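You operate a simulated robot arm through the tools that you are given. There is no shell and no other tool.

You run a simulated robot arm. Do the job below in one go: nothing can be reset, and whatever is moved stays where it is left.

JOB
Set the laser to 110 cm and show the line.
Fine: tripod lever to FREE for the height, then back to HOLD; yellow slider to FREE, laser switch on.

It is judged by the outcome, as a careful person would: the job done as asked, and still so three seconds after it is handed in. It fails if anything else is knocked over, pushed out of place, dropped, spilled or broken.

ROBOT AND FRAMES
A 6-joint arm with a fingered hand, fixed in place. Base frame: the origin is on the floor under the middle of its stand, x ahead of it, y to its left, z up. Readings come in mm, rad, newtons and seconds.
With the tool pointing down near the work surface it reaches from about 100 to 680 mm from the base axis. Its first joint turns from -2.007 to 2.007 rad. Payload 4 kg.
The tool frame sits at the grasp point between the pads (the TCP): z along the fingers, y along the line on which they close. The tips reach 26 mm beyond it. The gripper opens to 132 mm; its body begins 73 mm behind the TCP. The gripper is a hand of 4 fingers: y runs from the thumb to the fingers, the wrist lies at [0, 0, -239] in the tool frame, and closing takes about 1.5 s.
Orientation is told as [roll, pitch, yaw] about the base's x, y, z axes, in that order, counted from this pose: with the fingers straight down and closing along the base's y, the tool's x points along the base's -x, its y along +y and its z along -z.

CONTROLS
- The arm moves only by the tool play_rows. Its arguments are lists of equal length, an entry for each row: "jaw": the finger opening in mm, from 0 to 132; "slide": the shift along the tool's x, y, z in mm, a list of three; "turn": the turn, a rotation vector about the tool's x, y, z in rad, a list of three. In form: {"jaw": [jaw, ...], "slide": [[x, y, z], ...], "turn": [[wx, wy, wz], ...]}. A call has 1 to 20 rows; each row is the pose to reach, as a shift and turn from the pose commanded when the call began, along the tool's axes at that moment. Each row takes 0.2 s and may step no farther than 50 mm and 0.15 rad from the row before; otherwise, or with a gripper value out of range, the whole call is refused. Where a pose cannot be reached the arm comes as near as it can. A force on the tool above 40 N (or 10 N above the force at the start of the call, whichever is more), or a blocked arm, ends the call early, and 0.2 s more pass. The fingers move at their own pace (about 153 mm/s each) and stop on an object; they squeeze with about 22 N. The grip force told is the motor's: it shows also when the fingers shut on nothing. Time passes only in rows, and 0.2 s behind the last, so rows that repeat a pose let the fingers close. The reply holds the time, the measured pose of the TCP, the force on the tool along the base axes, the opening and the grip force, in the units named above and with some noise, with the torque about the TCP (base axes, N m) and any sound that the robot's microphone picked up, and new pictures: "pictures" is both (left out), scene, wrist or none.
- Cameras (640 x 400 px; columns grow to the right, rows downward): "scene" is fixed at [401.3, 502.8, 1352.8]; the picture's right is [-0.97, 0.24, 0.00], its down [0.07, 0.27, -0.96] and it looks along [-0.23, -0.93, -0.27] (base axes); focal length 320 px, centre (320, 200). "wrist" rides on the gripper at [68, 2, -97] in the tool frame; the picture's right is [-0.03, 1.00, 0.00], its down [-0.82, -0.02, -0.58] and it looks along [-0.58, -0.01, 0.82] (tool axes); focal length 270 px, centre (320, 200). There is no depth. A picture from a camera that has moved, and an enlarged one, comes with that camera's place and axes in the base frame and with its lens.
- lift_body(by): slides the trunk up (or, below 0, down) by that many mm; the arm rides with it, the base frame stays. It gives what a move gives, with no picture.
- set_grasp(shape): the hand has 4 fingers and takes this shape, open, in about a second: jaw (thumb against the fingers, like two jaws); tri (thumb and two fingers); tip (a fingertip pinch); poke (one finger out to press); point (the index stretched); flat (the hand flat); cup (the hand cupped); fist (a fist). The gripper value then closes the fingers along that shape, each until it touches; the sizes above hold for jaw. It gives what a move gives, with no picture.
- zoom(camera, box): a new picture of the part [left, top, right, bottom] of that camera's present view, enlarged. No time passes.
- hand_in(): hands the job in; it is judged then, once.

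Places have to be worked out from the pictures, the camera data and where the tool is seen. Open the gripper and draw the arm clear of the work before you hand the job in, unless the task says otherwise.

The tools are called after "Emit:" by a JSON object that holds its "method" and its "body". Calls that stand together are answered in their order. play_rows: Moves the arm, as the interface text tells. Its arguments: {"type":"object","properties":{"jaw":{"type":"array","items":{"type":"number"}},"slide":{"type":"array","items":{"type":"array","items":{"type":"number"}}},"turn":{"type":"array","items":{"type":"array","items":{"type":"number"}}},"pictures":{"type":"string","enum":["both","scene","wrist","none"]}},"required":["jaw","slide","turn"]} The other tools are called the same way: lift_body (by) moves the trunk up or down; set_grasp (shape) gives the hand a shape; zoom (camera, box) takes an enlarged picture of a part of a camera's view; hand_in () hands the job in.

At the start:

```text
time: 0.0
eef_pos: [148.1, -380.8, 1256.4]
tool_rot: [-0.001, 0.0, 0.001]
contact_force: [-0.7, 0.5, -0.3]
wrist_torque: [0.0, 0.01, 0.01]
opening: 132.1
finger_force: 0.0
shape: jaw
trunk travel left (down, up): [-900.0, 90.0]
```

scene: 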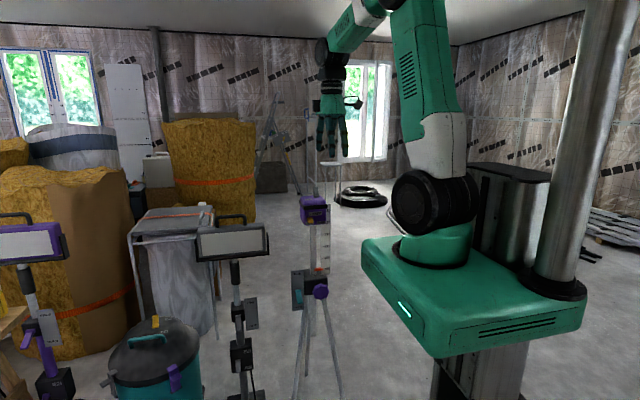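
wrist: 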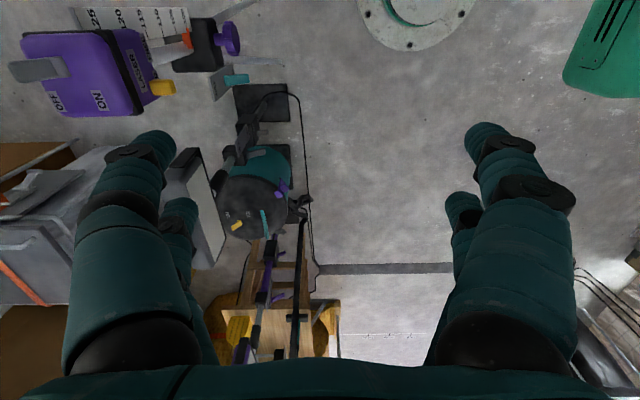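

The pictures show a purple laser on a tripod with a scale behind it, in the middle of the scene view. I'll zoom in on the laser, the mast scale and the tripod lever in both views.

Emit:
{"method": "zoom", "body": {"camera": "scene", "box": [280, 185, 350, 325]}}

Emit:
{"method": "zoom", "body": {"camera": "wrist", "box": [0, 0, 320, 200]}}

Emit:
{"method": "zoom", "body": {"camera": "scene", "box": [240, 180, 400, 280]}}

Emit:
{"method": "zoom", "body": {"camera": "scene", "box": [240, 250, 400, 350]}}

```text
2.86 times, centred on (315, 255) of scene
camera zoom: at [401.3, 502.8, 1352.8], right [-0.97, 0.24, 0.0], down [0.07, 0.27, -0.96], along [-0.23, -0.93, -0.27], focal length 915 px, centre (334, 43)
```

zoom: 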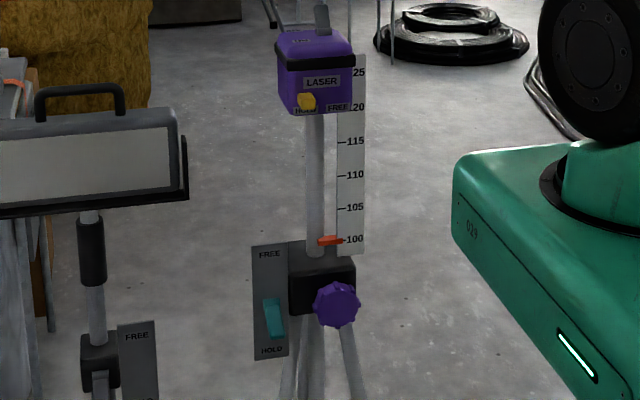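

```text
2.00 times, centred on (160, 100) of wrist
camera zoom: at [80.3, -377.5, 1353.9], right [0.03, 1.0, 0.0], down [0.82, -0.02, 0.58], along [0.58, -0.01, -0.82], focal length 541 px, centre (640, 400)
```

zoom: 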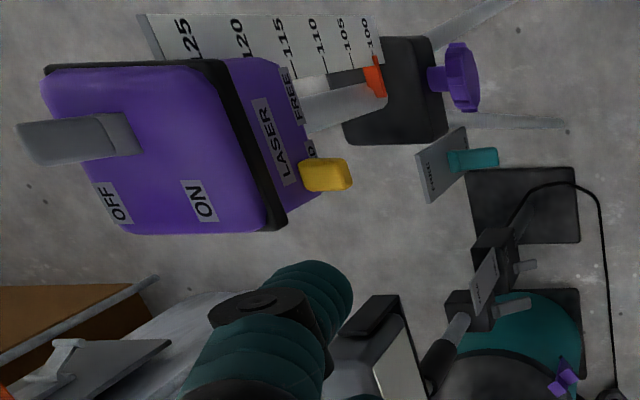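

```text
4.00 times, centred on (320, 230) of scene
camera zoom: at [401.3, 502.8, 1352.8], right [-0.97, 0.24, 0.0], down [0.07, 0.27, -0.96], along [-0.23, -0.93, -0.27], focal length 1281 px, centre (320, 80)
```

zoom: 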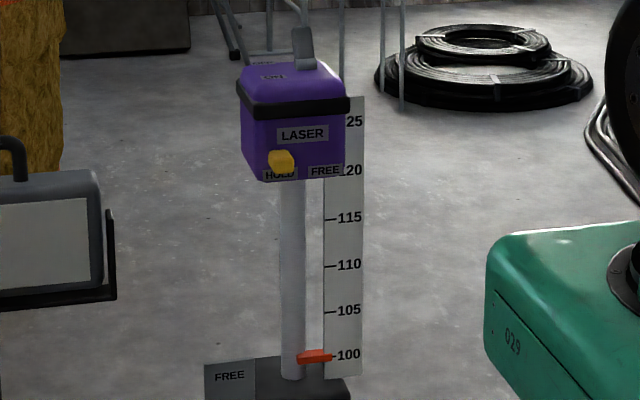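

```text
4.00 times, centred on (320, 300) of scene
camera zoom: at [401.3, 502.8, 1352.8], right [-0.97, 0.24, 0.0], down [0.07, 0.27, -0.96], along [-0.23, -0.93, -0.27], focal length 1281 px, centre (320, -200)
```

zoom: 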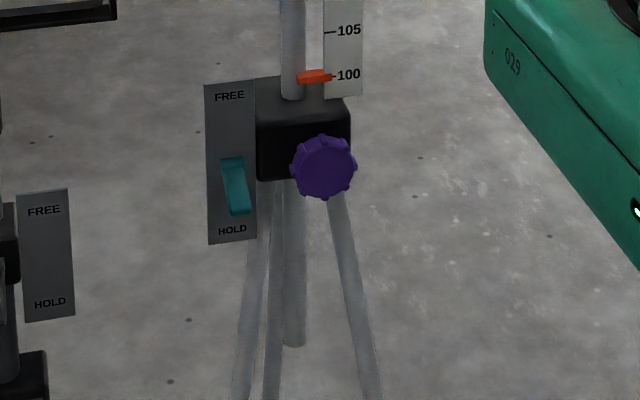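

The slider triangulates to about (165, -595, 958), the lever tip to (217, -562, 640) and the knob to (131, -570, 665). The pointer reads about 100. I'll look closer at each part.

Emit:
{"method": "zoom", "body": {"camera": "scene", "box": [295, 190, 335, 215]}}

Emit:
{"method": "zoom", "body": {"camera": "scene", "box": [295, 210, 335, 235]}}

Emit:
{"method": "zoom", "body": {"camera": "scene", "box": [285, 265, 333, 295]}}

Emit:
{"method": "zoom", "body": {"camera": "wrist", "box": [0, 20, 160, 120]}}

Emit:
{"method": "zoom", "body": {"camera": "wrist", "box": [130, 0, 290, 100]}}

```text
16.00 times, centred on (315, 202) of scene
camera zoom: at [401.3, 502.8, 1352.8], right [-0.97, 0.24, 0.0], down [0.07, 0.27, -0.96], along [-0.23, -0.93, -0.27], focal length 5124 px, centre (400, 160)
```

zoom: 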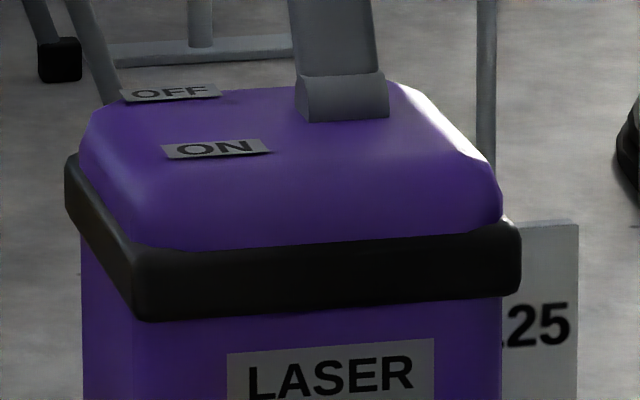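

```text
16.00 times, centred on (315, 222) of scene
camera zoom: at [401.3, 502.8, 1352.8], right [-0.97, 0.24, 0.0], down [0.07, 0.27, -0.96], along [-0.23, -0.93, -0.27], focal length 5124 px, centre (400, -160)
```

zoom: 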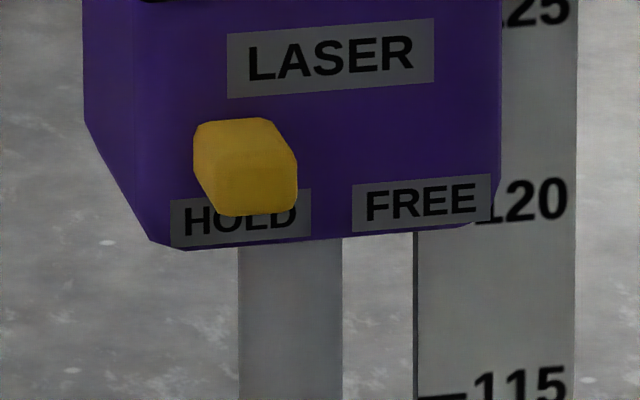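

```text
13.33 times, centred on (309, 280) of scene
camera zoom: at [401.3, 502.8, 1352.8], right [-0.97, 0.24, 0.0], down [0.07, 0.27, -0.96], along [-0.23, -0.93, -0.27], focal length 4270 px, centre (467, -867)
```

zoom: 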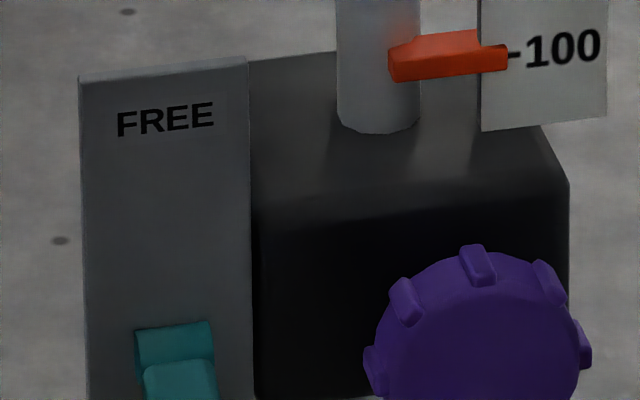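

```text
4.00 times, centred on (80, 70) of wrist
camera zoom: at [80.3, -377.5, 1353.9], right [0.03, 1.0, 0.0], down [0.82, -0.02, 0.58], along [0.58, -0.01, -0.82], focal length 1081 px, centre (1280, 720)
```

zoom: 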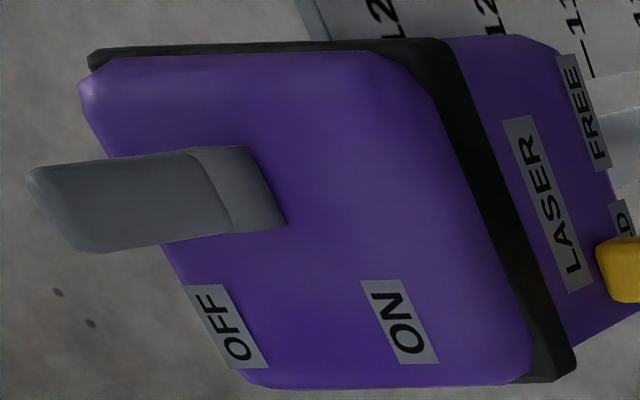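

```text
4.00 times, centred on (210, 50) of wrist
camera zoom: at [80.3, -377.5, 1353.9], right [0.03, 1.0, 0.0], down [0.82, -0.02, 0.58], along [0.58, -0.01, -0.82], focal length 1081 px, centre (760, 800)
```

zoom: 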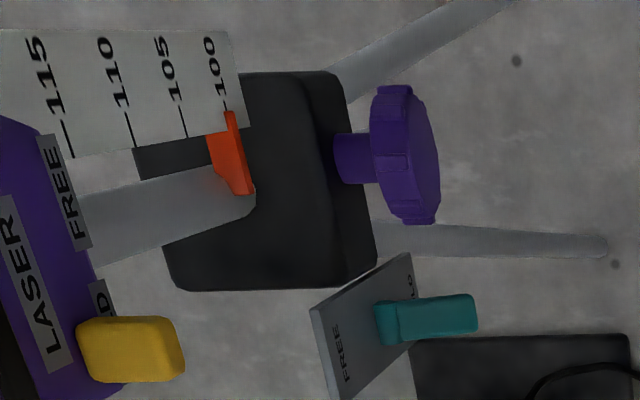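

The switch leans back to OFF, the slider is at HOLD and the lever is down at HOLD. I'll look at the hand, the scene behind the tripod and the tripod's feet before moving.

Emit:
{"method": "zoom", "body": {"camera": "scene", "box": [290, 60, 386, 160]}}

Emit:
{"method": "zoom", "body": {"camera": "scene", "box": [180, 200, 500, 400]}}

Emit:
{"method": "zoom", "body": {"camera": "wrist", "box": [160, 0, 480, 200]}}

```text
4.00 times, centred on (338, 110) of scene
camera zoom: at [401.3, 502.8, 1352.8], right [-0.97, 0.24, 0.0], down [0.07, 0.27, -0.96], along [-0.23, -0.93, -0.27], focal length 1281 px, centre (248, 560)
```

zoom: 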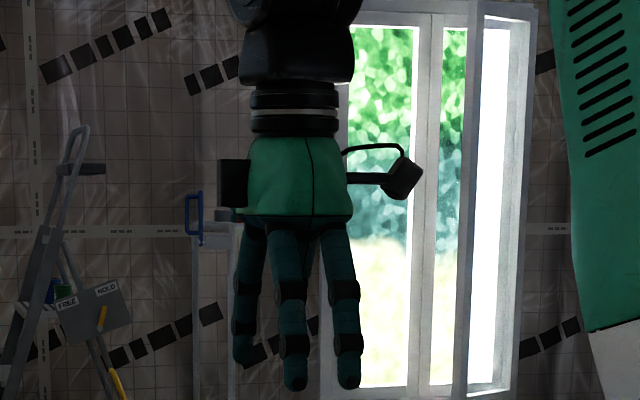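

```text
2.00 times, centred on (340, 300) of scene
camera zoom: at [401.3, 502.8, 1352.8], right [-0.97, 0.24, 0.0], down [0.07, 0.27, -0.96], along [-0.23, -0.93, -0.27], focal length 640 px, centre (280, 0)
```

zoom: 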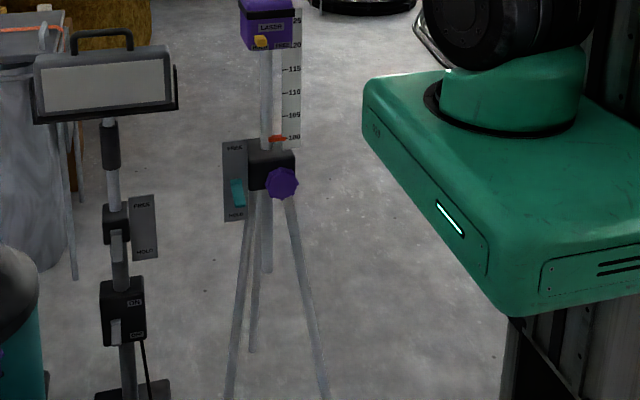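

```text
2.00 times, centred on (320, 100) of wrist
camera zoom: at [80.3, -377.5, 1353.9], right [0.03, 1.0, 0.0], down [0.82, -0.02, 0.58], along [0.58, -0.01, -0.82], focal length 541 px, centre (320, 400)
```

zoom: 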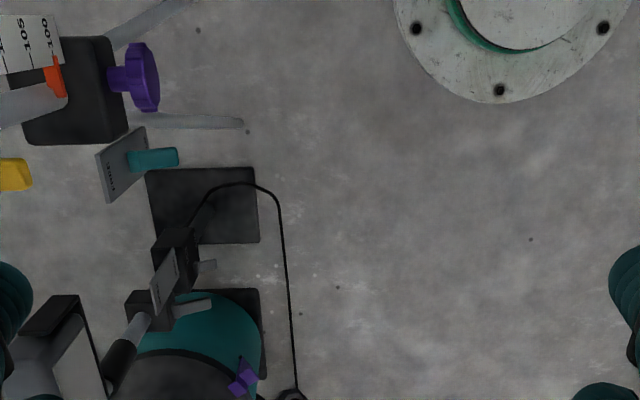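

The space under the arm is clear, and the hand at y≈-381 stays about 100 mm in front of the tripod parts. I'll lower the trunk by 500 mm so the hand can work level at the lever's height.

Emit:
{"method": "lift_body", "body": {"by": -500}}

Emit:
{"method": "set_grasp", "body": {"shape": "poke"}}

```text
refused: -500 is not a number from -400 to 400
```

```text
time: 0.9
eef_pos: [149.6, -381.0, 1255.9]
tool_rot: [-0.002, 0.0, -0.001]
contact_force: [-0.3, -0.3, 0.4]
wrist_torque: [-0.02, -0.05, 0.0]
opening: 0.0
finger_force: 0.0
shape: poke
trunk travel left (down, up): [-900.0, 90.0]
```

The lift is limited to 400 mm per call, so I'll go down 400 and then another 100.

Emit:
{"method": "lift_body", "body": {"by": -400}}

Emit:
{"method": "lift_body", "body": {"by": -100}}

Emit:
{"method": "play_rows", "body": {"jaw": [0], "slide": [[0, 0, 0]], "turn": [[0, 0, 0]], "pictures": "both"}}

```text
time: 4.7
eef_pos: [148.4, -381.1, 855.6]
tool_rot: [-0.001, -0.001, 0.0]
contact_force: [0.4, -0.5, 0.4]
wrist_torque: [-0.01, 0.0, -0.01]
opening: 0.0
finger_force: 0.0
shape: poke
trunk travel left (down, up): [-500.0, 490.0]
```

```text
time: 6.1
eef_pos: [148.1, -380.7, 755.0]
tool_rot: [-0.001, -0.001, 0.0]
contact_force: [-0.8, 0.5, -0.6]
wrist_torque: [-0.02, 0.01, 0.02]
opening: 0.0
finger_force: 0.1
shape: poke
trunk travel left (down, up): [-400.0, 590.0]
```

```text
time: 6.5
eef_pos: [148.8, -380.7, 754.5]
tool_rot: [-0.001, -0.001, 0.0]
contact_force: [0.2, -0.6, 0.5]
wrist_torque: [-0.02, 0.02, -0.02]
opening: 0.0
finger_force: 5.0
shape: jaw
trunk travel left (down, up): [-400.0, 590.0]
camera wrist: at [80.3, -377.5, 854.0], right [0.03, 1.0, 0.0], down [0.82, -0.02, 0.58], along [0.58, -0.01, -0.82], focal length 270 px, centre (320, 200)
```

scene: 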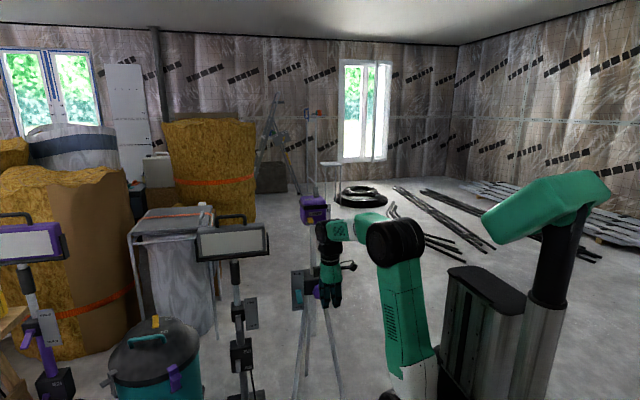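
wrist: 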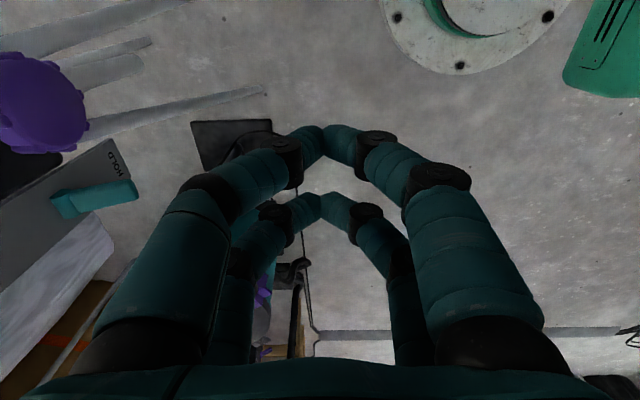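

Giving jaw 0 closed the hand in the jaw shape, so poke probably needs the open value. I'll test poke with jaw 132 while the hand is clear.

Emit:
{"method": "set_grasp", "body": {"shape": "poke"}}

Emit:
{"method": "play_rows", "body": {"jaw": [132, 132, 132], "slide": [[0, 0, 0], [0, 0, 0], [0, 0, 0]], "turn": [[0, 0, 0], [0, 0, 0], [0, 0, 0]], "pictures": "both"}}

Emit:
{"method": "zoom", "body": {"camera": "scene", "box": [285, 190, 381, 310]}}

```text
time: 7.4
eef_pos: [149.4, -381.8, 755.7]
tool_rot: [0.0, -0.001, 0.0]
contact_force: [0.0, 1.1, 0.8]
wrist_torque: [0.01, -0.02, -0.01]
opening: 0.2
finger_force: 0.0
shape: poke
trunk travel left (down, up): [-400.0, 590.0]
```

```text
time: 8.2
eef_pos: [148.0, -379.5, 755.0]
tool_rot: [0.0, 0.001, 0.002]
contact_force: [1.0, -0.4, -0.3]
wrist_torque: [0.02, 0.03, -0.02]
opening: 0.0
finger_force: 0.1
shape: poke
trunk travel left (down, up): [-400.0, 590.0]
camera wrist: at [80.3, -377.5, 853.9], right [0.03, 1.0, 0.0], down [0.82, -0.02, 0.58], along [0.58, -0.01, -0.82], focal length 270 px, centre (320, 200)
```

scene: 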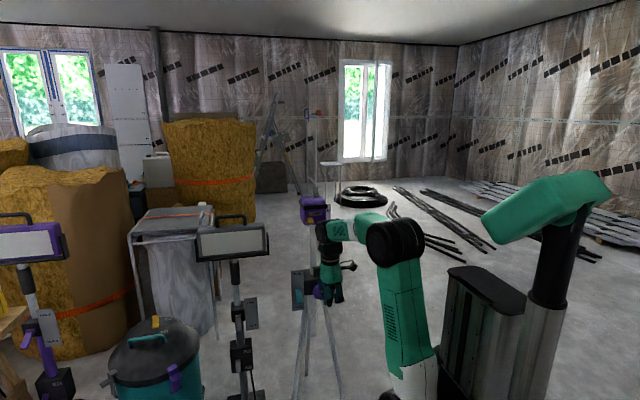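
wrist: 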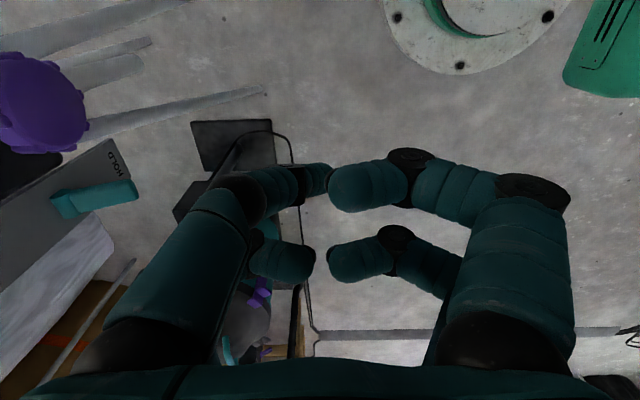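

```text
3.33 times, centred on (333, 250) of scene
camera zoom: at [401.3, 502.8, 1352.8], right [-0.97, 0.24, 0.0], down [0.07, 0.27, -0.96], along [-0.23, -0.93, -0.27], focal length 1067 px, centre (277, 33)
```

zoom: 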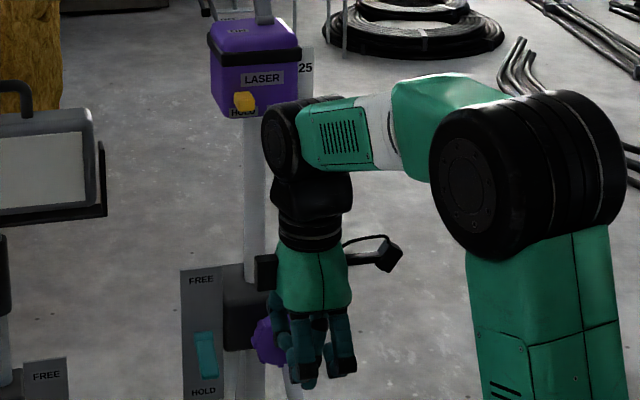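

Poke with jaw 132 puts one finger straight out with its tip on the tool axis. I'll turn the hand level, with fingers towards -y, while shifting to about (208, -461, 855), well clear in front of the tripod.

Emit:
{"method": "play_rows", "body": {"jaw": [132, 132, 132, 132, 132, 132, 132, 132, 132, 132, 132, 132], "slide": [[-5, -7, -9], [-10, -14, -18], [-15, -21, -27], [-20, -28, -36], [-25, -35, -45], [-30, -42, -54], [-36, -49, -63], [-42, -56, -72], [-48, -63, -80], [-54, -70, -88], [-60, -80, -100], [-60, -80, -100]], "turn": [[0.1428, 0, 0], [0.2856, 0, 0], [0.4284, 0, 0], [0.5712, 0, 0], [0.714, 0, 0], [0.8568, 0, 0], [0.9996, 0, 0], [1.1424, 0, 0], [1.2852, 0, 0], [1.428, 0, 0], [1.5708, 0, 0], [1.5708, 0, 0]], "pictures": "both"}}

```text
time: 10.8
eef_pos: [209.2, -461.0, 855.4]
tool_rot: [-1.574, 0.001, 0.0]
contact_force: [0.3, 0.3, 0.8]
wrist_torque: [-0.01, 0.0, -0.02]
opening: 0.0
finger_force: 0.1
shape: poke
trunk travel left (down, up): [-400.0, 590.0]
camera wrist: at [140.6, -362.4, 855.4], right [0.03, 0.0, -1.0], down [0.82, 0.58, 0.02], along [0.58, -0.82, 0.02], focal length 270 px, centre (320, 200)
```

scene: 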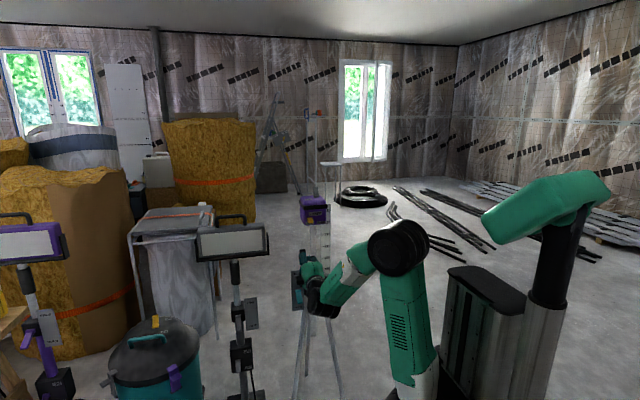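
wrist: 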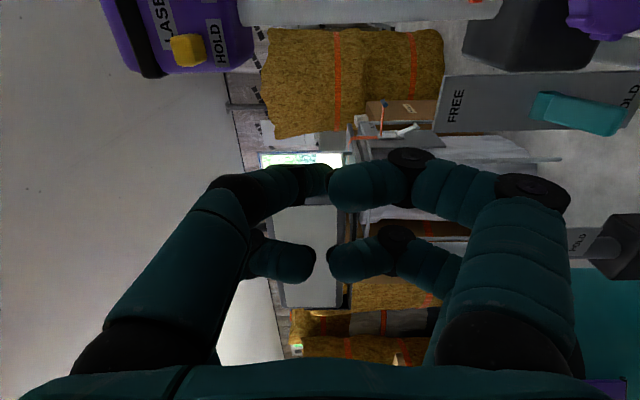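

The hand is level and the estimates agree (slider about (163, -595, 957), lever tip about (216, -556, 640)). I'll zoom in on the poke finger and the tripod parts to fix the fingertip position.

Emit:
{"method": "zoom", "body": {"camera": "wrist", "box": [200, 130, 440, 290]}}

Emit:
{"method": "zoom", "body": {"camera": "scene", "box": [280, 185, 360, 325]}}

Emit:
{"method": "zoom", "body": {"camera": "wrist", "box": [400, 0, 640, 150]}}

```text
2.50 times, centred on (320, 210) of wrist
camera zoom: at [140.6, -362.4, 855.4], right [0.03, 0.0, -1.0], down [0.82, 0.58, 0.02], along [0.58, -0.82, 0.02], focal length 676 px, centre (320, 175)
```

zoom: 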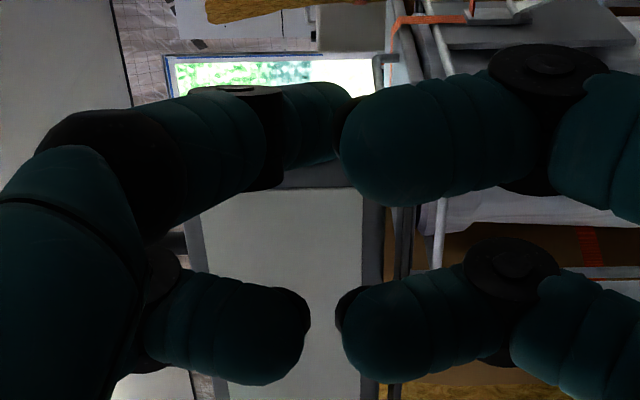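

```text
2.86 times, centred on (320, 255) of scene
camera zoom: at [401.3, 502.8, 1352.8], right [-0.97, 0.24, 0.0], down [0.07, 0.27, -0.96], along [-0.23, -0.93, -0.27], focal length 915 px, centre (320, 43)
```

zoom: 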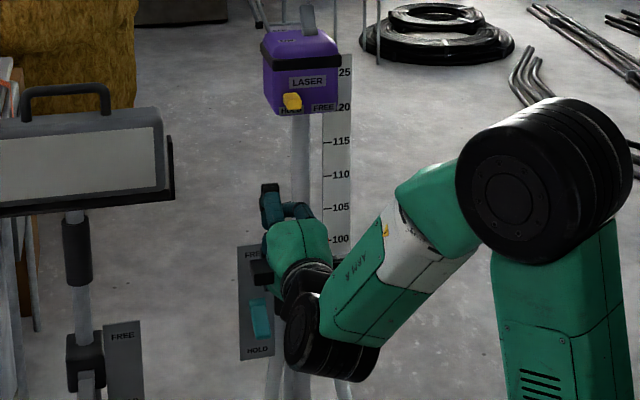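

```text
2.67 times, centred on (520, 75) of wrist
camera zoom: at [140.6, -362.4, 855.4], right [0.03, 0.0, -1.0], down [0.82, 0.58, 0.02], along [0.58, -0.82, 0.02], focal length 721 px, centre (-213, 533)
```

zoom: 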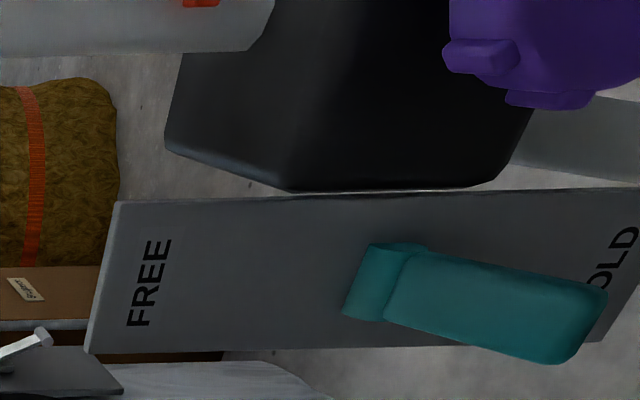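

In poke the finger reaches the axis at a slant from the thumb side. I'll look at the point and tip shapes too, since a straight finger may suit the lever better.

Emit:
{"method": "set_grasp", "body": {"shape": "point"}}

Emit:
{"method": "play_rows", "body": {"jaw": [132, 132], "slide": [[0, 0, 0], [0, 0, 0]], "turn": [[0, 0, 0], [0, 0, 0]], "pictures": "wrist"}}

Emit:
{"method": "zoom", "body": {"camera": "scene", "box": [280, 235, 344, 275]}}

Emit:
{"method": "set_grasp", "body": {"shape": "tip"}}

Emit:
{"method": "play_rows", "body": {"jaw": [132, 132], "slide": [[0, 0, 0], [0, 0, 0]], "turn": [[0, 0, 0], [0, 0, 0]], "pictures": "wrist"}}

Emit:
{"method": "zoom", "body": {"camera": "scene", "box": [280, 235, 344, 275]}}

```text
time: 11.7
eef_pos: [209.2, -460.2, 855.9]
tool_rot: [-1.57, -0.001, 0.001]
contact_force: [-0.6, 0.1, -0.1]
wrist_torque: [0.01, -0.02, 0.02]
opening: 0.0
finger_force: 0.0
shape: point
trunk travel left (down, up): [-400.0, 590.0]
```

```text
time: 12.3
eef_pos: [209.2, -461.8, 856.4]
tool_rot: [-1.57, 0.0, 0.001]
contact_force: [-0.2, -1.0, -0.2]
wrist_torque: [-0.01, 0.03, -0.01]
opening: 0.0
finger_force: 0.1
shape: point
trunk travel left (down, up): [-400.0, 590.0]
camera wrist: at [140.3, -362.3, 855.5], right [0.03, 0.0, -1.0], down [0.82, 0.58, 0.02], along [0.58, -0.82, 0.01], focal length 270 px, centre (320, 200)
```

wrist: 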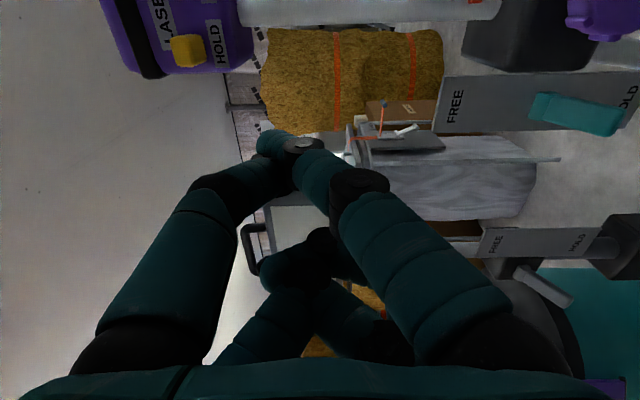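

```text
10.00 times, centred on (312, 255) of scene
camera zoom: at [401.3, 502.8, 1352.8], right [-0.97, 0.24, 0.0], down [0.07, 0.27, -0.96], along [-0.23, -0.93, -0.27], focal length 3202 px, centre (400, -350)
```

zoom: 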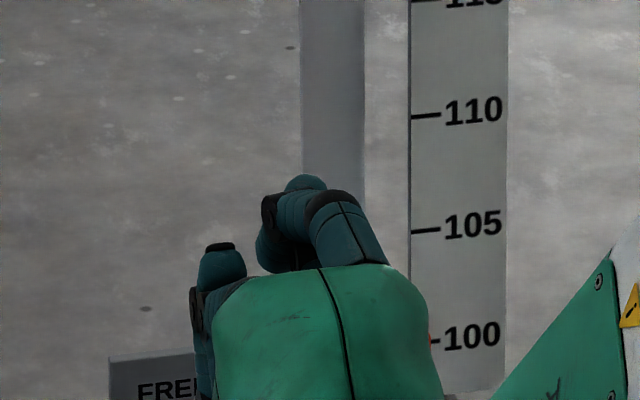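

```text
time: 13.2
eef_pos: [208.2, -460.5, 855.0]
tool_rot: [-1.571, 0.0, 0.0]
contact_force: [0.9, 0.5, 1.1]
wrist_torque: [0.0, 0.02, 0.02]
opening: 131.8
finger_force: 0.1
shape: tip
trunk travel left (down, up): [-400.0, 590.0]
```

```text
time: 13.8
eef_pos: [207.8, -460.4, 855.2]
tool_rot: [-1.571, 0.0, 0.001]
contact_force: [-0.2, -0.4, 0.0]
wrist_torque: [0.02, 0.0, 0.02]
opening: 131.9
finger_force: 0.1
shape: tip
trunk travel left (down, up): [-400.0, 590.0]
camera wrist: at [140.3, -362.3, 855.5], right [0.03, 0.0, -1.0], down [0.82, 0.58, 0.02], along [0.58, -0.82, 0.01], focal length 270 px, centre (320, 200)
```

wrist: 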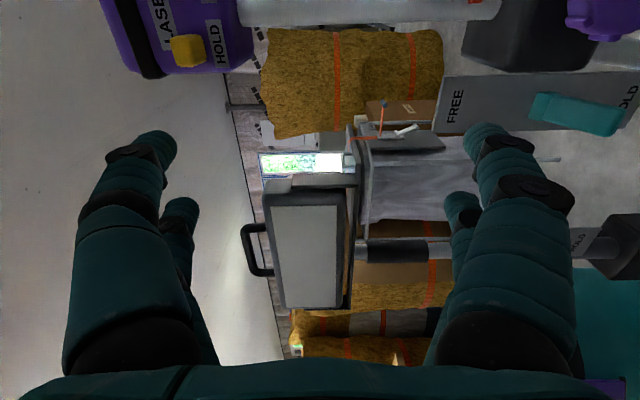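

```text
10.00 times, centred on (312, 255) of scene
camera zoom: at [401.3, 502.8, 1352.8], right [-0.97, 0.24, 0.0], down [0.07, 0.27, -0.96], along [-0.23, -0.93, -0.27], focal length 3202 px, centre (400, -350)
```

zoom: 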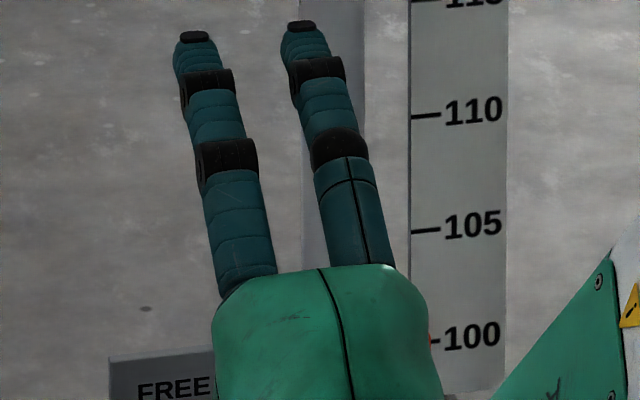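

Open finger rows sit at about ±18 mm in tool x, so an open jaw with one row under the lever will lift it. I'll set the jaw shape at 60 mm, shift x so one row lines up with the lever (x≈217), and lower the trunk 215 mm to lever height.

Emit:
{"method": "set_grasp", "body": {"shape": "jaw"}}

Emit:
{"method": "play_rows", "body": {"jaw": [60, 60, 60, 60, 60], "slide": [[-10, 0, 0], [-20, 0, 0], [-28, 0, 0], [-28, 0, 0], [-28, 0, 0]], "turn": [[0, 0, 0], [0, 0, 0], [0, 0, 0], [0, 0, 0], [0, 0, 0]], "pictures": "none"}}

Emit:
{"method": "lift_body", "body": {"by": -215}}

Emit:
{"method": "play_rows", "body": {"jaw": [60, 60], "slide": [[0, 0, 0], [0, 0, 0]], "turn": [[0, 0, 0], [0, 0, 0]], "pictures": "both"}}

```text
time: 14.7
eef_pos: [208.5, -460.8, 855.7]
tool_rot: [-1.572, 0.001, 0.001]
contact_force: [1.1, 1.0, 0.4]
wrist_torque: [-0.01, -0.02, -0.02]
opening: 132.2
finger_force: 0.1
shape: jaw
trunk travel left (down, up): [-400.0, 590.0]
```

```text
time: 15.9
eef_pos: [237.2, -460.9, 854.9]
tool_rot: [-1.573, 0.0, 0.001]
contact_force: [-0.4, 0.5, -0.3]
wrist_torque: [0.03, 0.02, 0.04]
opening: 60.5
finger_force: 0.1
shape: jaw
trunk travel left (down, up): [-400.0, 590.0]
```

```text
time: 18.1
eef_pos: [237.6, -461.4, 640.8]
tool_rot: [-1.571, 0.0, -0.002]
contact_force: [0.7, 0.3, -0.1]
wrist_torque: [-0.01, -0.03, -0.03]
opening: 60.6
finger_force: 0.1
shape: jaw
trunk travel left (down, up): [-185.0, 805.0]
```

```text
time: 18.8
eef_pos: [237.0, -461.2, 640.9]
tool_rot: [-1.571, -0.002, -0.001]
contact_force: [-0.4, 0.1, -0.2]
wrist_torque: [0.02, 0.02, -0.02]
opening: 60.9
finger_force: 0.1
shape: jaw
trunk travel left (down, up): [-185.0, 805.0]
camera wrist: at [168.1, -362.7, 640.3], right [0.03, 0.0, -1.0], down [0.82, 0.58, 0.02], along [0.58, -0.82, 0.01], focal length 270 px, centre (320, 200)
```

scene: 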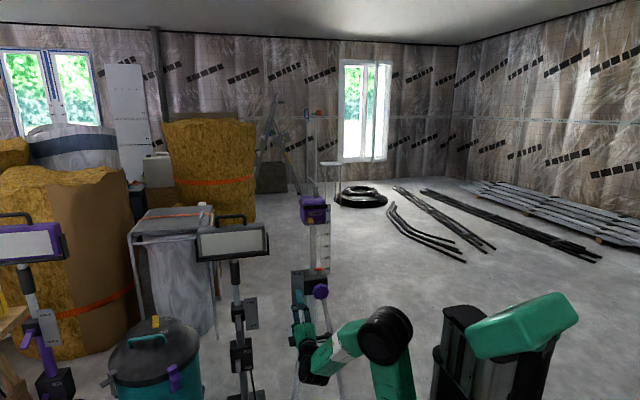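
wrist: 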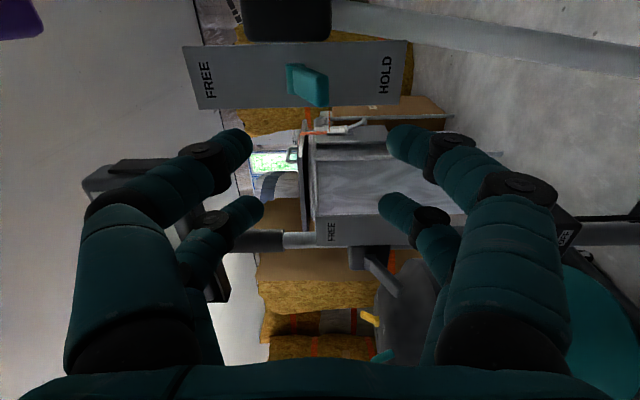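

The lever spans about x 203–225 with its pivot near z≈660, and the jaw is level around it. I'll shift 4 mm in -x and advance to TCP y≈-546, so the fingertips straddle the lever end above and below.

Emit:
{"method": "play_rows", "body": {"jaw": [60, 60, 60, 60, 60], "slide": [[4, 0, 20], [4, 0, 40], [4, 0, 60], [4, 0, 75], [4, 0, 85]], "turn": [[0, 0, 0], [0, 0, 0], [0, 0, 0], [0, 0, 0], [0, 0, 0]], "pictures": "both"}}

Emit:
{"method": "zoom", "body": {"camera": "scene", "box": [280, 260, 360, 340]}}

```text
time: 19.9
eef_pos: [232.2, -547.0, 641.6]
tool_rot: [-1.57, 0.002, 0.0]
contact_force: [-0.3, -0.2, 0.0]
wrist_torque: [0.0, 0.04, 0.03]
opening: 60.4
finger_force: 0.1
shape: jaw
trunk travel left (down, up): [-185.0, 805.0]
camera wrist: at [164.2, -448.4, 640.5], right [0.02, 0.0, -1.0], down [0.82, 0.58, 0.02], along [0.58, -0.82, 0.01], focal length 270 px, centre (320, 200)
```

scene: 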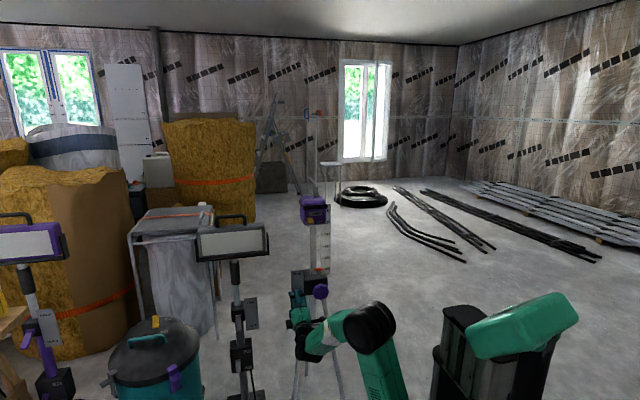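
wrist: 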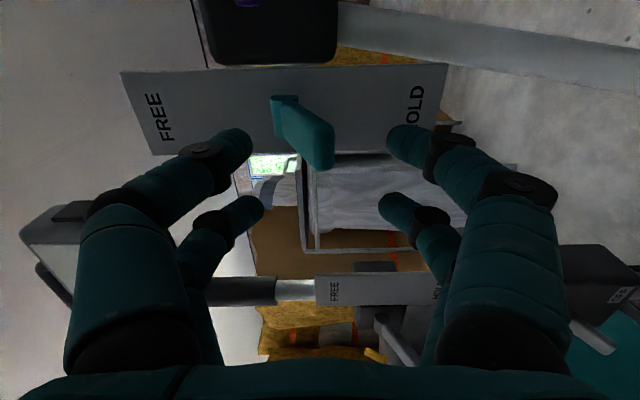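

```text
5.00 times, centred on (320, 300) of scene
camera zoom: at [401.3, 502.8, 1352.8], right [-0.97, 0.24, 0.0], down [0.07, 0.27, -0.96], along [-0.23, -0.93, -0.27], focal length 1601 px, centre (320, -300)
```

zoom: 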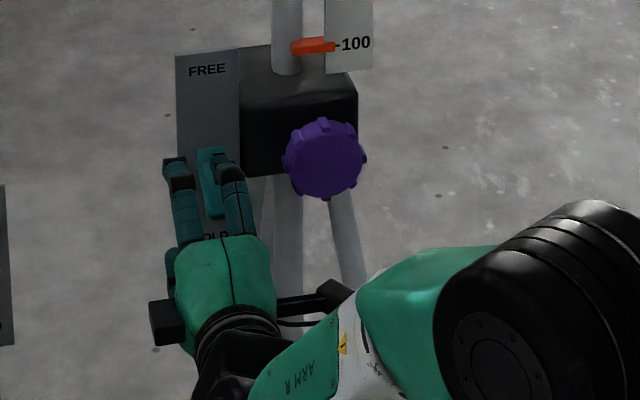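

The fingers straddle the lever above and below. The scene and wrist views differ by a few mm in x, so I'll zoom in to check the alignment before lifting.

Emit:
{"method": "zoom", "body": {"camera": "wrist", "box": [200, 60, 440, 210]}}

Emit:
{"method": "zoom", "body": {"camera": "scene", "box": [288, 266, 328, 316]}}

```text
2.67 times, centred on (320, 135) of wrist
camera zoom: at [164.2, -448.4, 640.5], right [0.02, 0.0, -1.0], down [0.82, 0.58, 0.02], along [0.58, -0.82, 0.01], focal length 721 px, centre (320, 373)
```

zoom: 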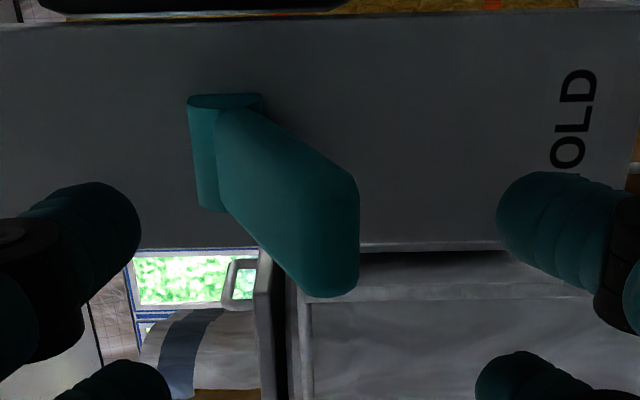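

```text
8.00 times, centred on (308, 291) of scene
camera zoom: at [401.3, 502.8, 1352.8], right [-0.97, 0.24, 0.0], down [0.07, 0.27, -0.96], along [-0.23, -0.93, -0.27], focal length 2562 px, centre (416, -528)
```

zoom: 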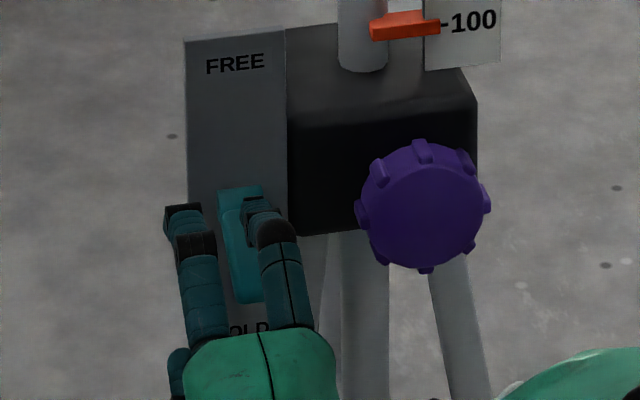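

The finger row overlaps the lever; I'll shift +5 mm in x for better centring and raise the hand slowly so the lower fingertip lifts the lever.

Emit:
{"method": "play_rows", "body": {"jaw": [60, 60, 60, 60, 60, 60, 60, 60], "slide": [[-5, 0, 0], [-5, -8, 0], [-5, -16, 0], [-5, -22, 0], [-5, -28, 0], [-5, -34, 0], [-5, -40, 0], [-5, -40, 0]], "turn": [[0, 0, 0], [0, 0, 0], [0, 0, 0], [0, 0, 0], [0, 0, 0], [0, 0, 0], [0, 0, 0], [0, 0, 0]], "pictures": "both"}}

Emit:
{"method": "zoom", "body": {"camera": "wrist", "box": [200, 60, 440, 210]}}

```text
time: 21.8
eef_pos: [238.4, -546.3, 679.7]
tool_rot: [-1.571, -0.001, 0.001]
contact_force: [0.8, 1.1, -4.3]
wrist_torque: [0.08, -0.07, -0.05]
opening: 62.8
finger_force: 0.1
shape: jaw
trunk travel left (down, up): [-185.0, 805.0]
camera wrist: at [169.3, -447.6, 680.1], right [0.03, 0.0, -1.0], down [0.82, 0.58, 0.02], along [0.58, -0.82, 0.01], focal length 270 px, centre (320, 200)
```

scene: 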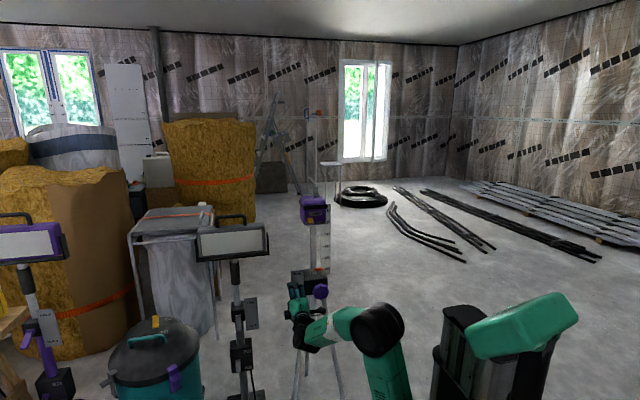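
wrist: 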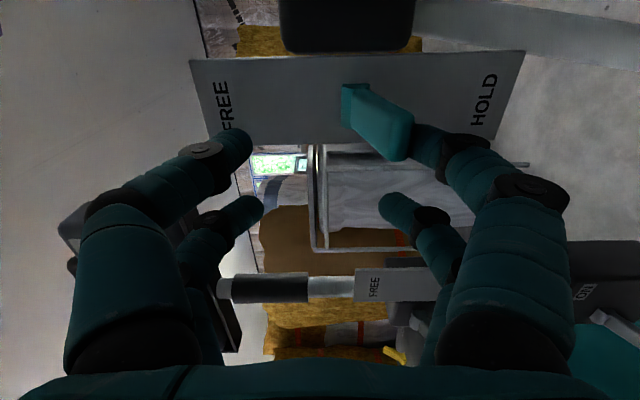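

```text
2.67 times, centred on (320, 135) of wrist
camera zoom: at [169.3, -447.6, 680.1], right [0.03, 0.0, -1.0], down [0.82, 0.58, 0.02], along [0.58, -0.82, 0.01], focal length 721 px, centre (320, 373)
```

zoom: 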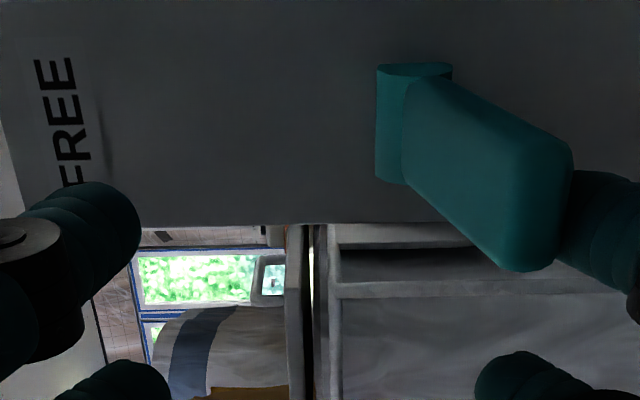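

The lower fingertip is now against the lever's underside (about 4 N). I'll keep raising in small steps.

Emit:
{"method": "play_rows", "body": {"jaw": [60, 60, 60, 60, 60], "slide": [[0, -4, 0], [0, -8, 0], [0, -12, 0], [0, -16, 0], [0, -16, 0]], "turn": [[0, 0, 0], [0, 0, 0], [0, 0, 0], [0, 0, 0], [0, 0, 0]], "pictures": "both"}}

Emit:
{"method": "zoom", "body": {"camera": "wrist", "box": [200, 60, 440, 210]}}

```text
time: 22.9
eef_pos: [238.4, -546.3, 695.6]
tool_rot: [-1.57, 0.0, -0.001]
contact_force: [0.3, -0.9, 0.3]
wrist_torque: [-0.02, 0.0, 0.02]
opening: 60.6
finger_force: 0.0
shape: jaw
trunk travel left (down, up): [-185.0, 805.0]
camera wrist: at [168.6, -447.8, 696.2], right [0.03, 0.0, -1.0], down [0.82, 0.58, 0.02], along [0.58, -0.82, 0.01], focal length 270 px, centre (320, 200)
```

scene: 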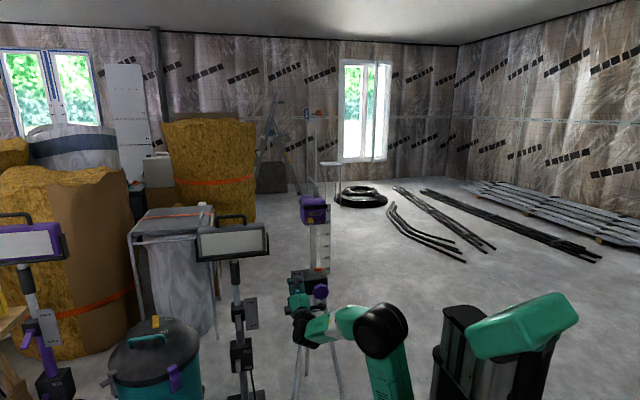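
wrist: 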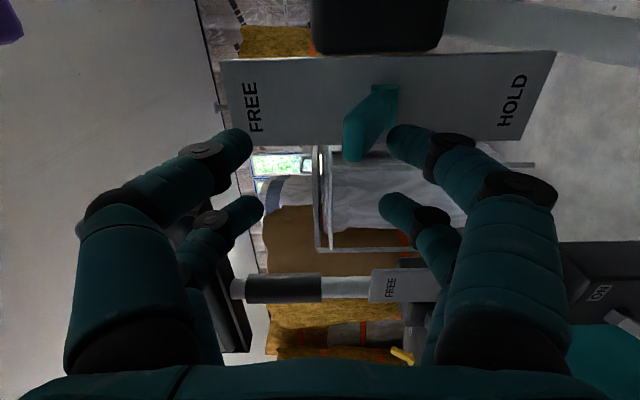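

```text
2.67 times, centred on (320, 135) of wrist
camera zoom: at [168.6, -447.8, 696.2], right [0.03, 0.0, -1.0], down [0.82, 0.58, 0.02], along [0.58, -0.82, 0.01], focal length 721 px, centre (320, 373)
```

zoom: 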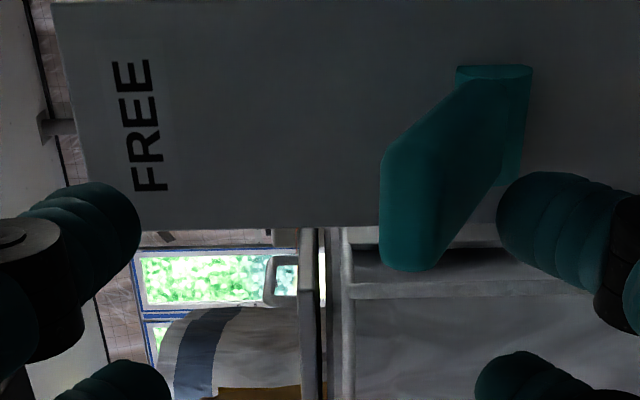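

The lever snapped over to FREE. I'll check whether the column or pointer moved when it was freed.

Emit:
{"method": "zoom", "body": {"camera": "scene", "box": [280, 190, 360, 310]}}

Emit:
{"method": "zoom", "body": {"camera": "scene", "box": [300, 255, 340, 280]}}

```text
3.33 times, centred on (320, 250) of scene
camera zoom: at [401.3, 502.8, 1352.8], right [-0.97, 0.24, 0.0], down [0.07, 0.27, -0.96], along [-0.23, -0.93, -0.27], focal length 1067 px, centre (320, 33)
```

zoom: 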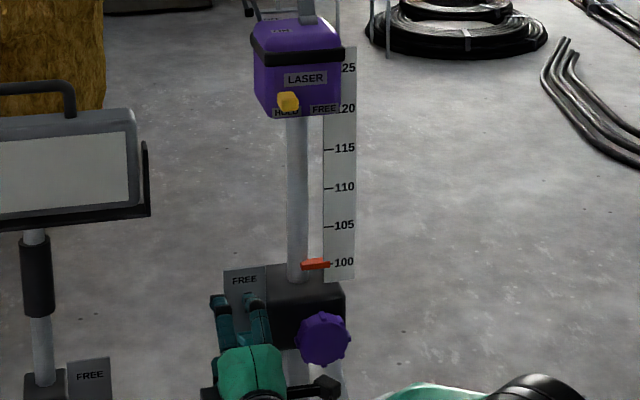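

```text
16.00 times, centred on (320, 268) of scene
camera zoom: at [401.3, 502.8, 1352.8], right [-0.97, 0.24, 0.0], down [0.07, 0.27, -0.96], along [-0.23, -0.93, -0.27], focal length 5124 px, centre (320, -880)
```

zoom: 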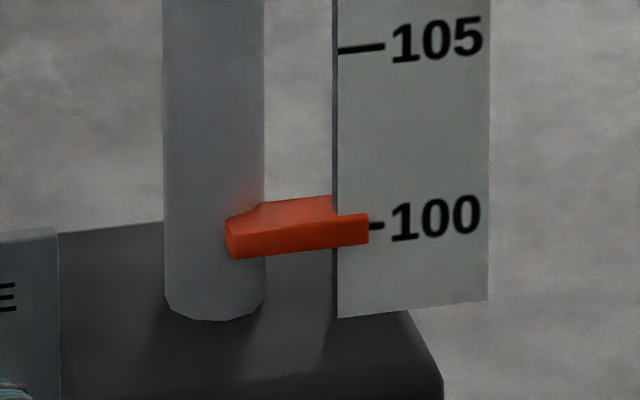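

The column hasn't moved; the pointer still reads 100. I'll retreat straight back from the lever, then line up with the purple knob at about (131, -570, 665) with the jaw wider, and see it from the wrist camera.

Emit:
{"method": "play_rows", "body": {"jaw": [60, 60, 100, 100, 100, 100, 100], "slide": [[0, 0, -35], [0, 0, -70], [20, 6, -90], [50, 14, -90], [80, 22, -90], [107, 31, -90], [107, 31, -90]], "turn": [[0, 0, 0], [0, 0, 0], [0, 0, 0], [0, 0, 0], [0, 0, 0], [0, 0, 0], [0, 0, 0]], "pictures": "both"}}

Emit:
{"method": "zoom", "body": {"camera": "scene", "box": [280, 250, 360, 330]}}

```text
time: 24.6
eef_pos: [131.4, -455.8, 666.2]
tool_rot: [-1.572, -0.001, 0.001]
contact_force: [0.4, 0.8, 0.2]
wrist_torque: [-0.02, 0.04, 0.02]
opening: 99.9
finger_force: 0.0
shape: jaw
trunk travel left (down, up): [-185.0, 805.0]
camera wrist: at [62.0, -357.2, 665.4], right [0.03, 0.0, -1.0], down [0.82, 0.58, 0.02], along [0.58, -0.82, 0.01], focal length 270 px, centre (320, 200)
```

scene: 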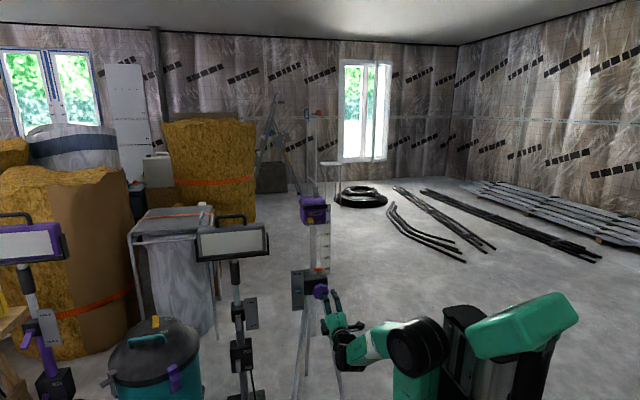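
wrist: 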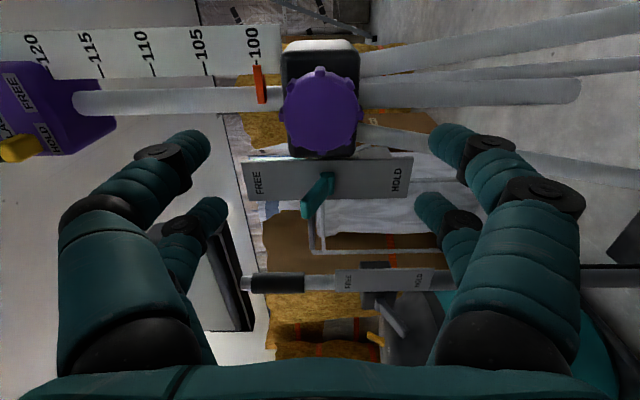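

```text
5.00 times, centred on (320, 290) of scene
camera zoom: at [401.3, 502.8, 1352.8], right [-0.97, 0.24, 0.0], down [0.07, 0.27, -0.96], along [-0.23, -0.93, -0.27], focal length 1601 px, centre (320, -250)
```

zoom: 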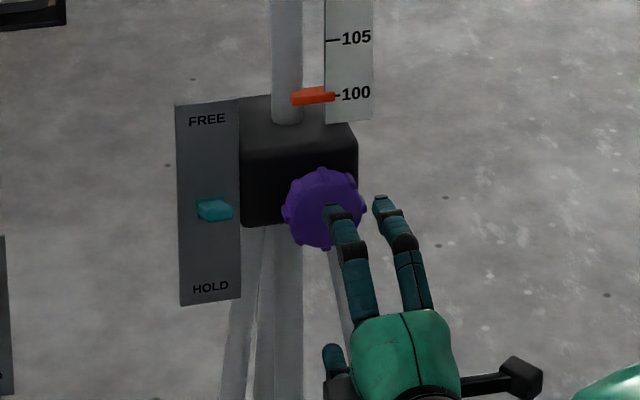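

The knob is centred at about (128, -570, 665), radius about 31 mm, and the lever is clearly at FREE. I'll advance with the jaw at 100 mm so the four fingers go around the knob.

Emit:
{"method": "play_rows", "body": {"jaw": [100, 100, 100, 100, 100, 100], "slide": [[2, 0, 25], [2, 0, 50], [2, 0, 75], [2, 0, 90], [2, 0, 100], [2, 0, 100]], "turn": [[0, 0, 0], [0, 0, 0], [0, 0, 0], [0, 0, 0], [0, 0, 0], [0, 0, 0]], "pictures": "both"}}

Emit:
{"method": "zoom", "body": {"camera": "scene", "box": [280, 250, 360, 330]}}

```text
time: 25.9
eef_pos: [128.0, -555.7, 665.8]
tool_rot: [-1.571, -0.002, 0.0]
contact_force: [-0.3, -0.1, -0.3]
wrist_torque: [0.02, 0.0, -0.01]
opening: 99.8
finger_force: 0.0
shape: jaw
trunk travel left (down, up): [-185.0, 805.0]
camera wrist: at [59.8, -457.3, 665.7], right [0.03, 0.0, -1.0], down [0.82, 0.58, 0.02], along [0.58, -0.82, 0.01], focal length 270 px, centre (320, 200)
```

scene: 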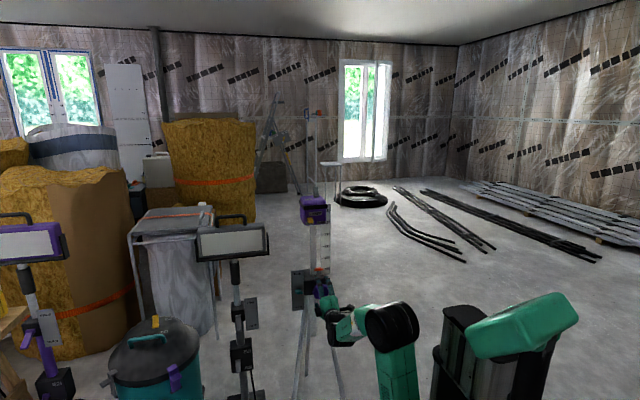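
wrist: 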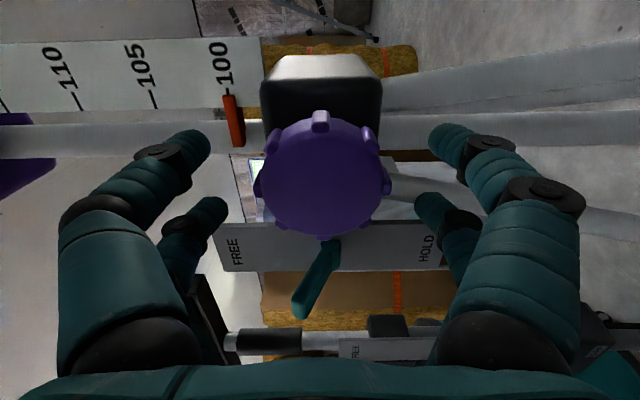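

```text
5.00 times, centred on (320, 290) of scene
camera zoom: at [401.3, 502.8, 1352.8], right [-0.97, 0.24, 0.0], down [0.07, 0.27, -0.96], along [-0.23, -0.93, -0.27], focal length 1601 px, centre (320, -250)
```

zoom: 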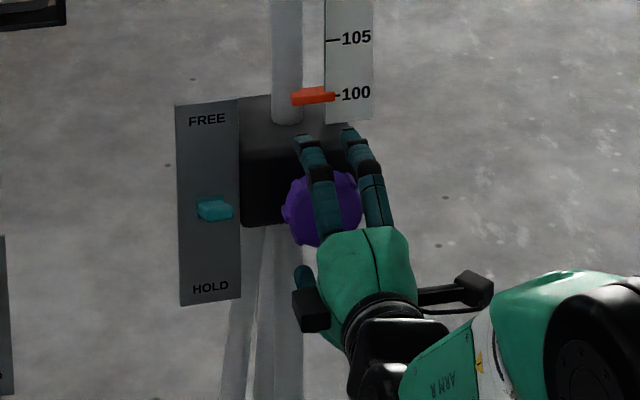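

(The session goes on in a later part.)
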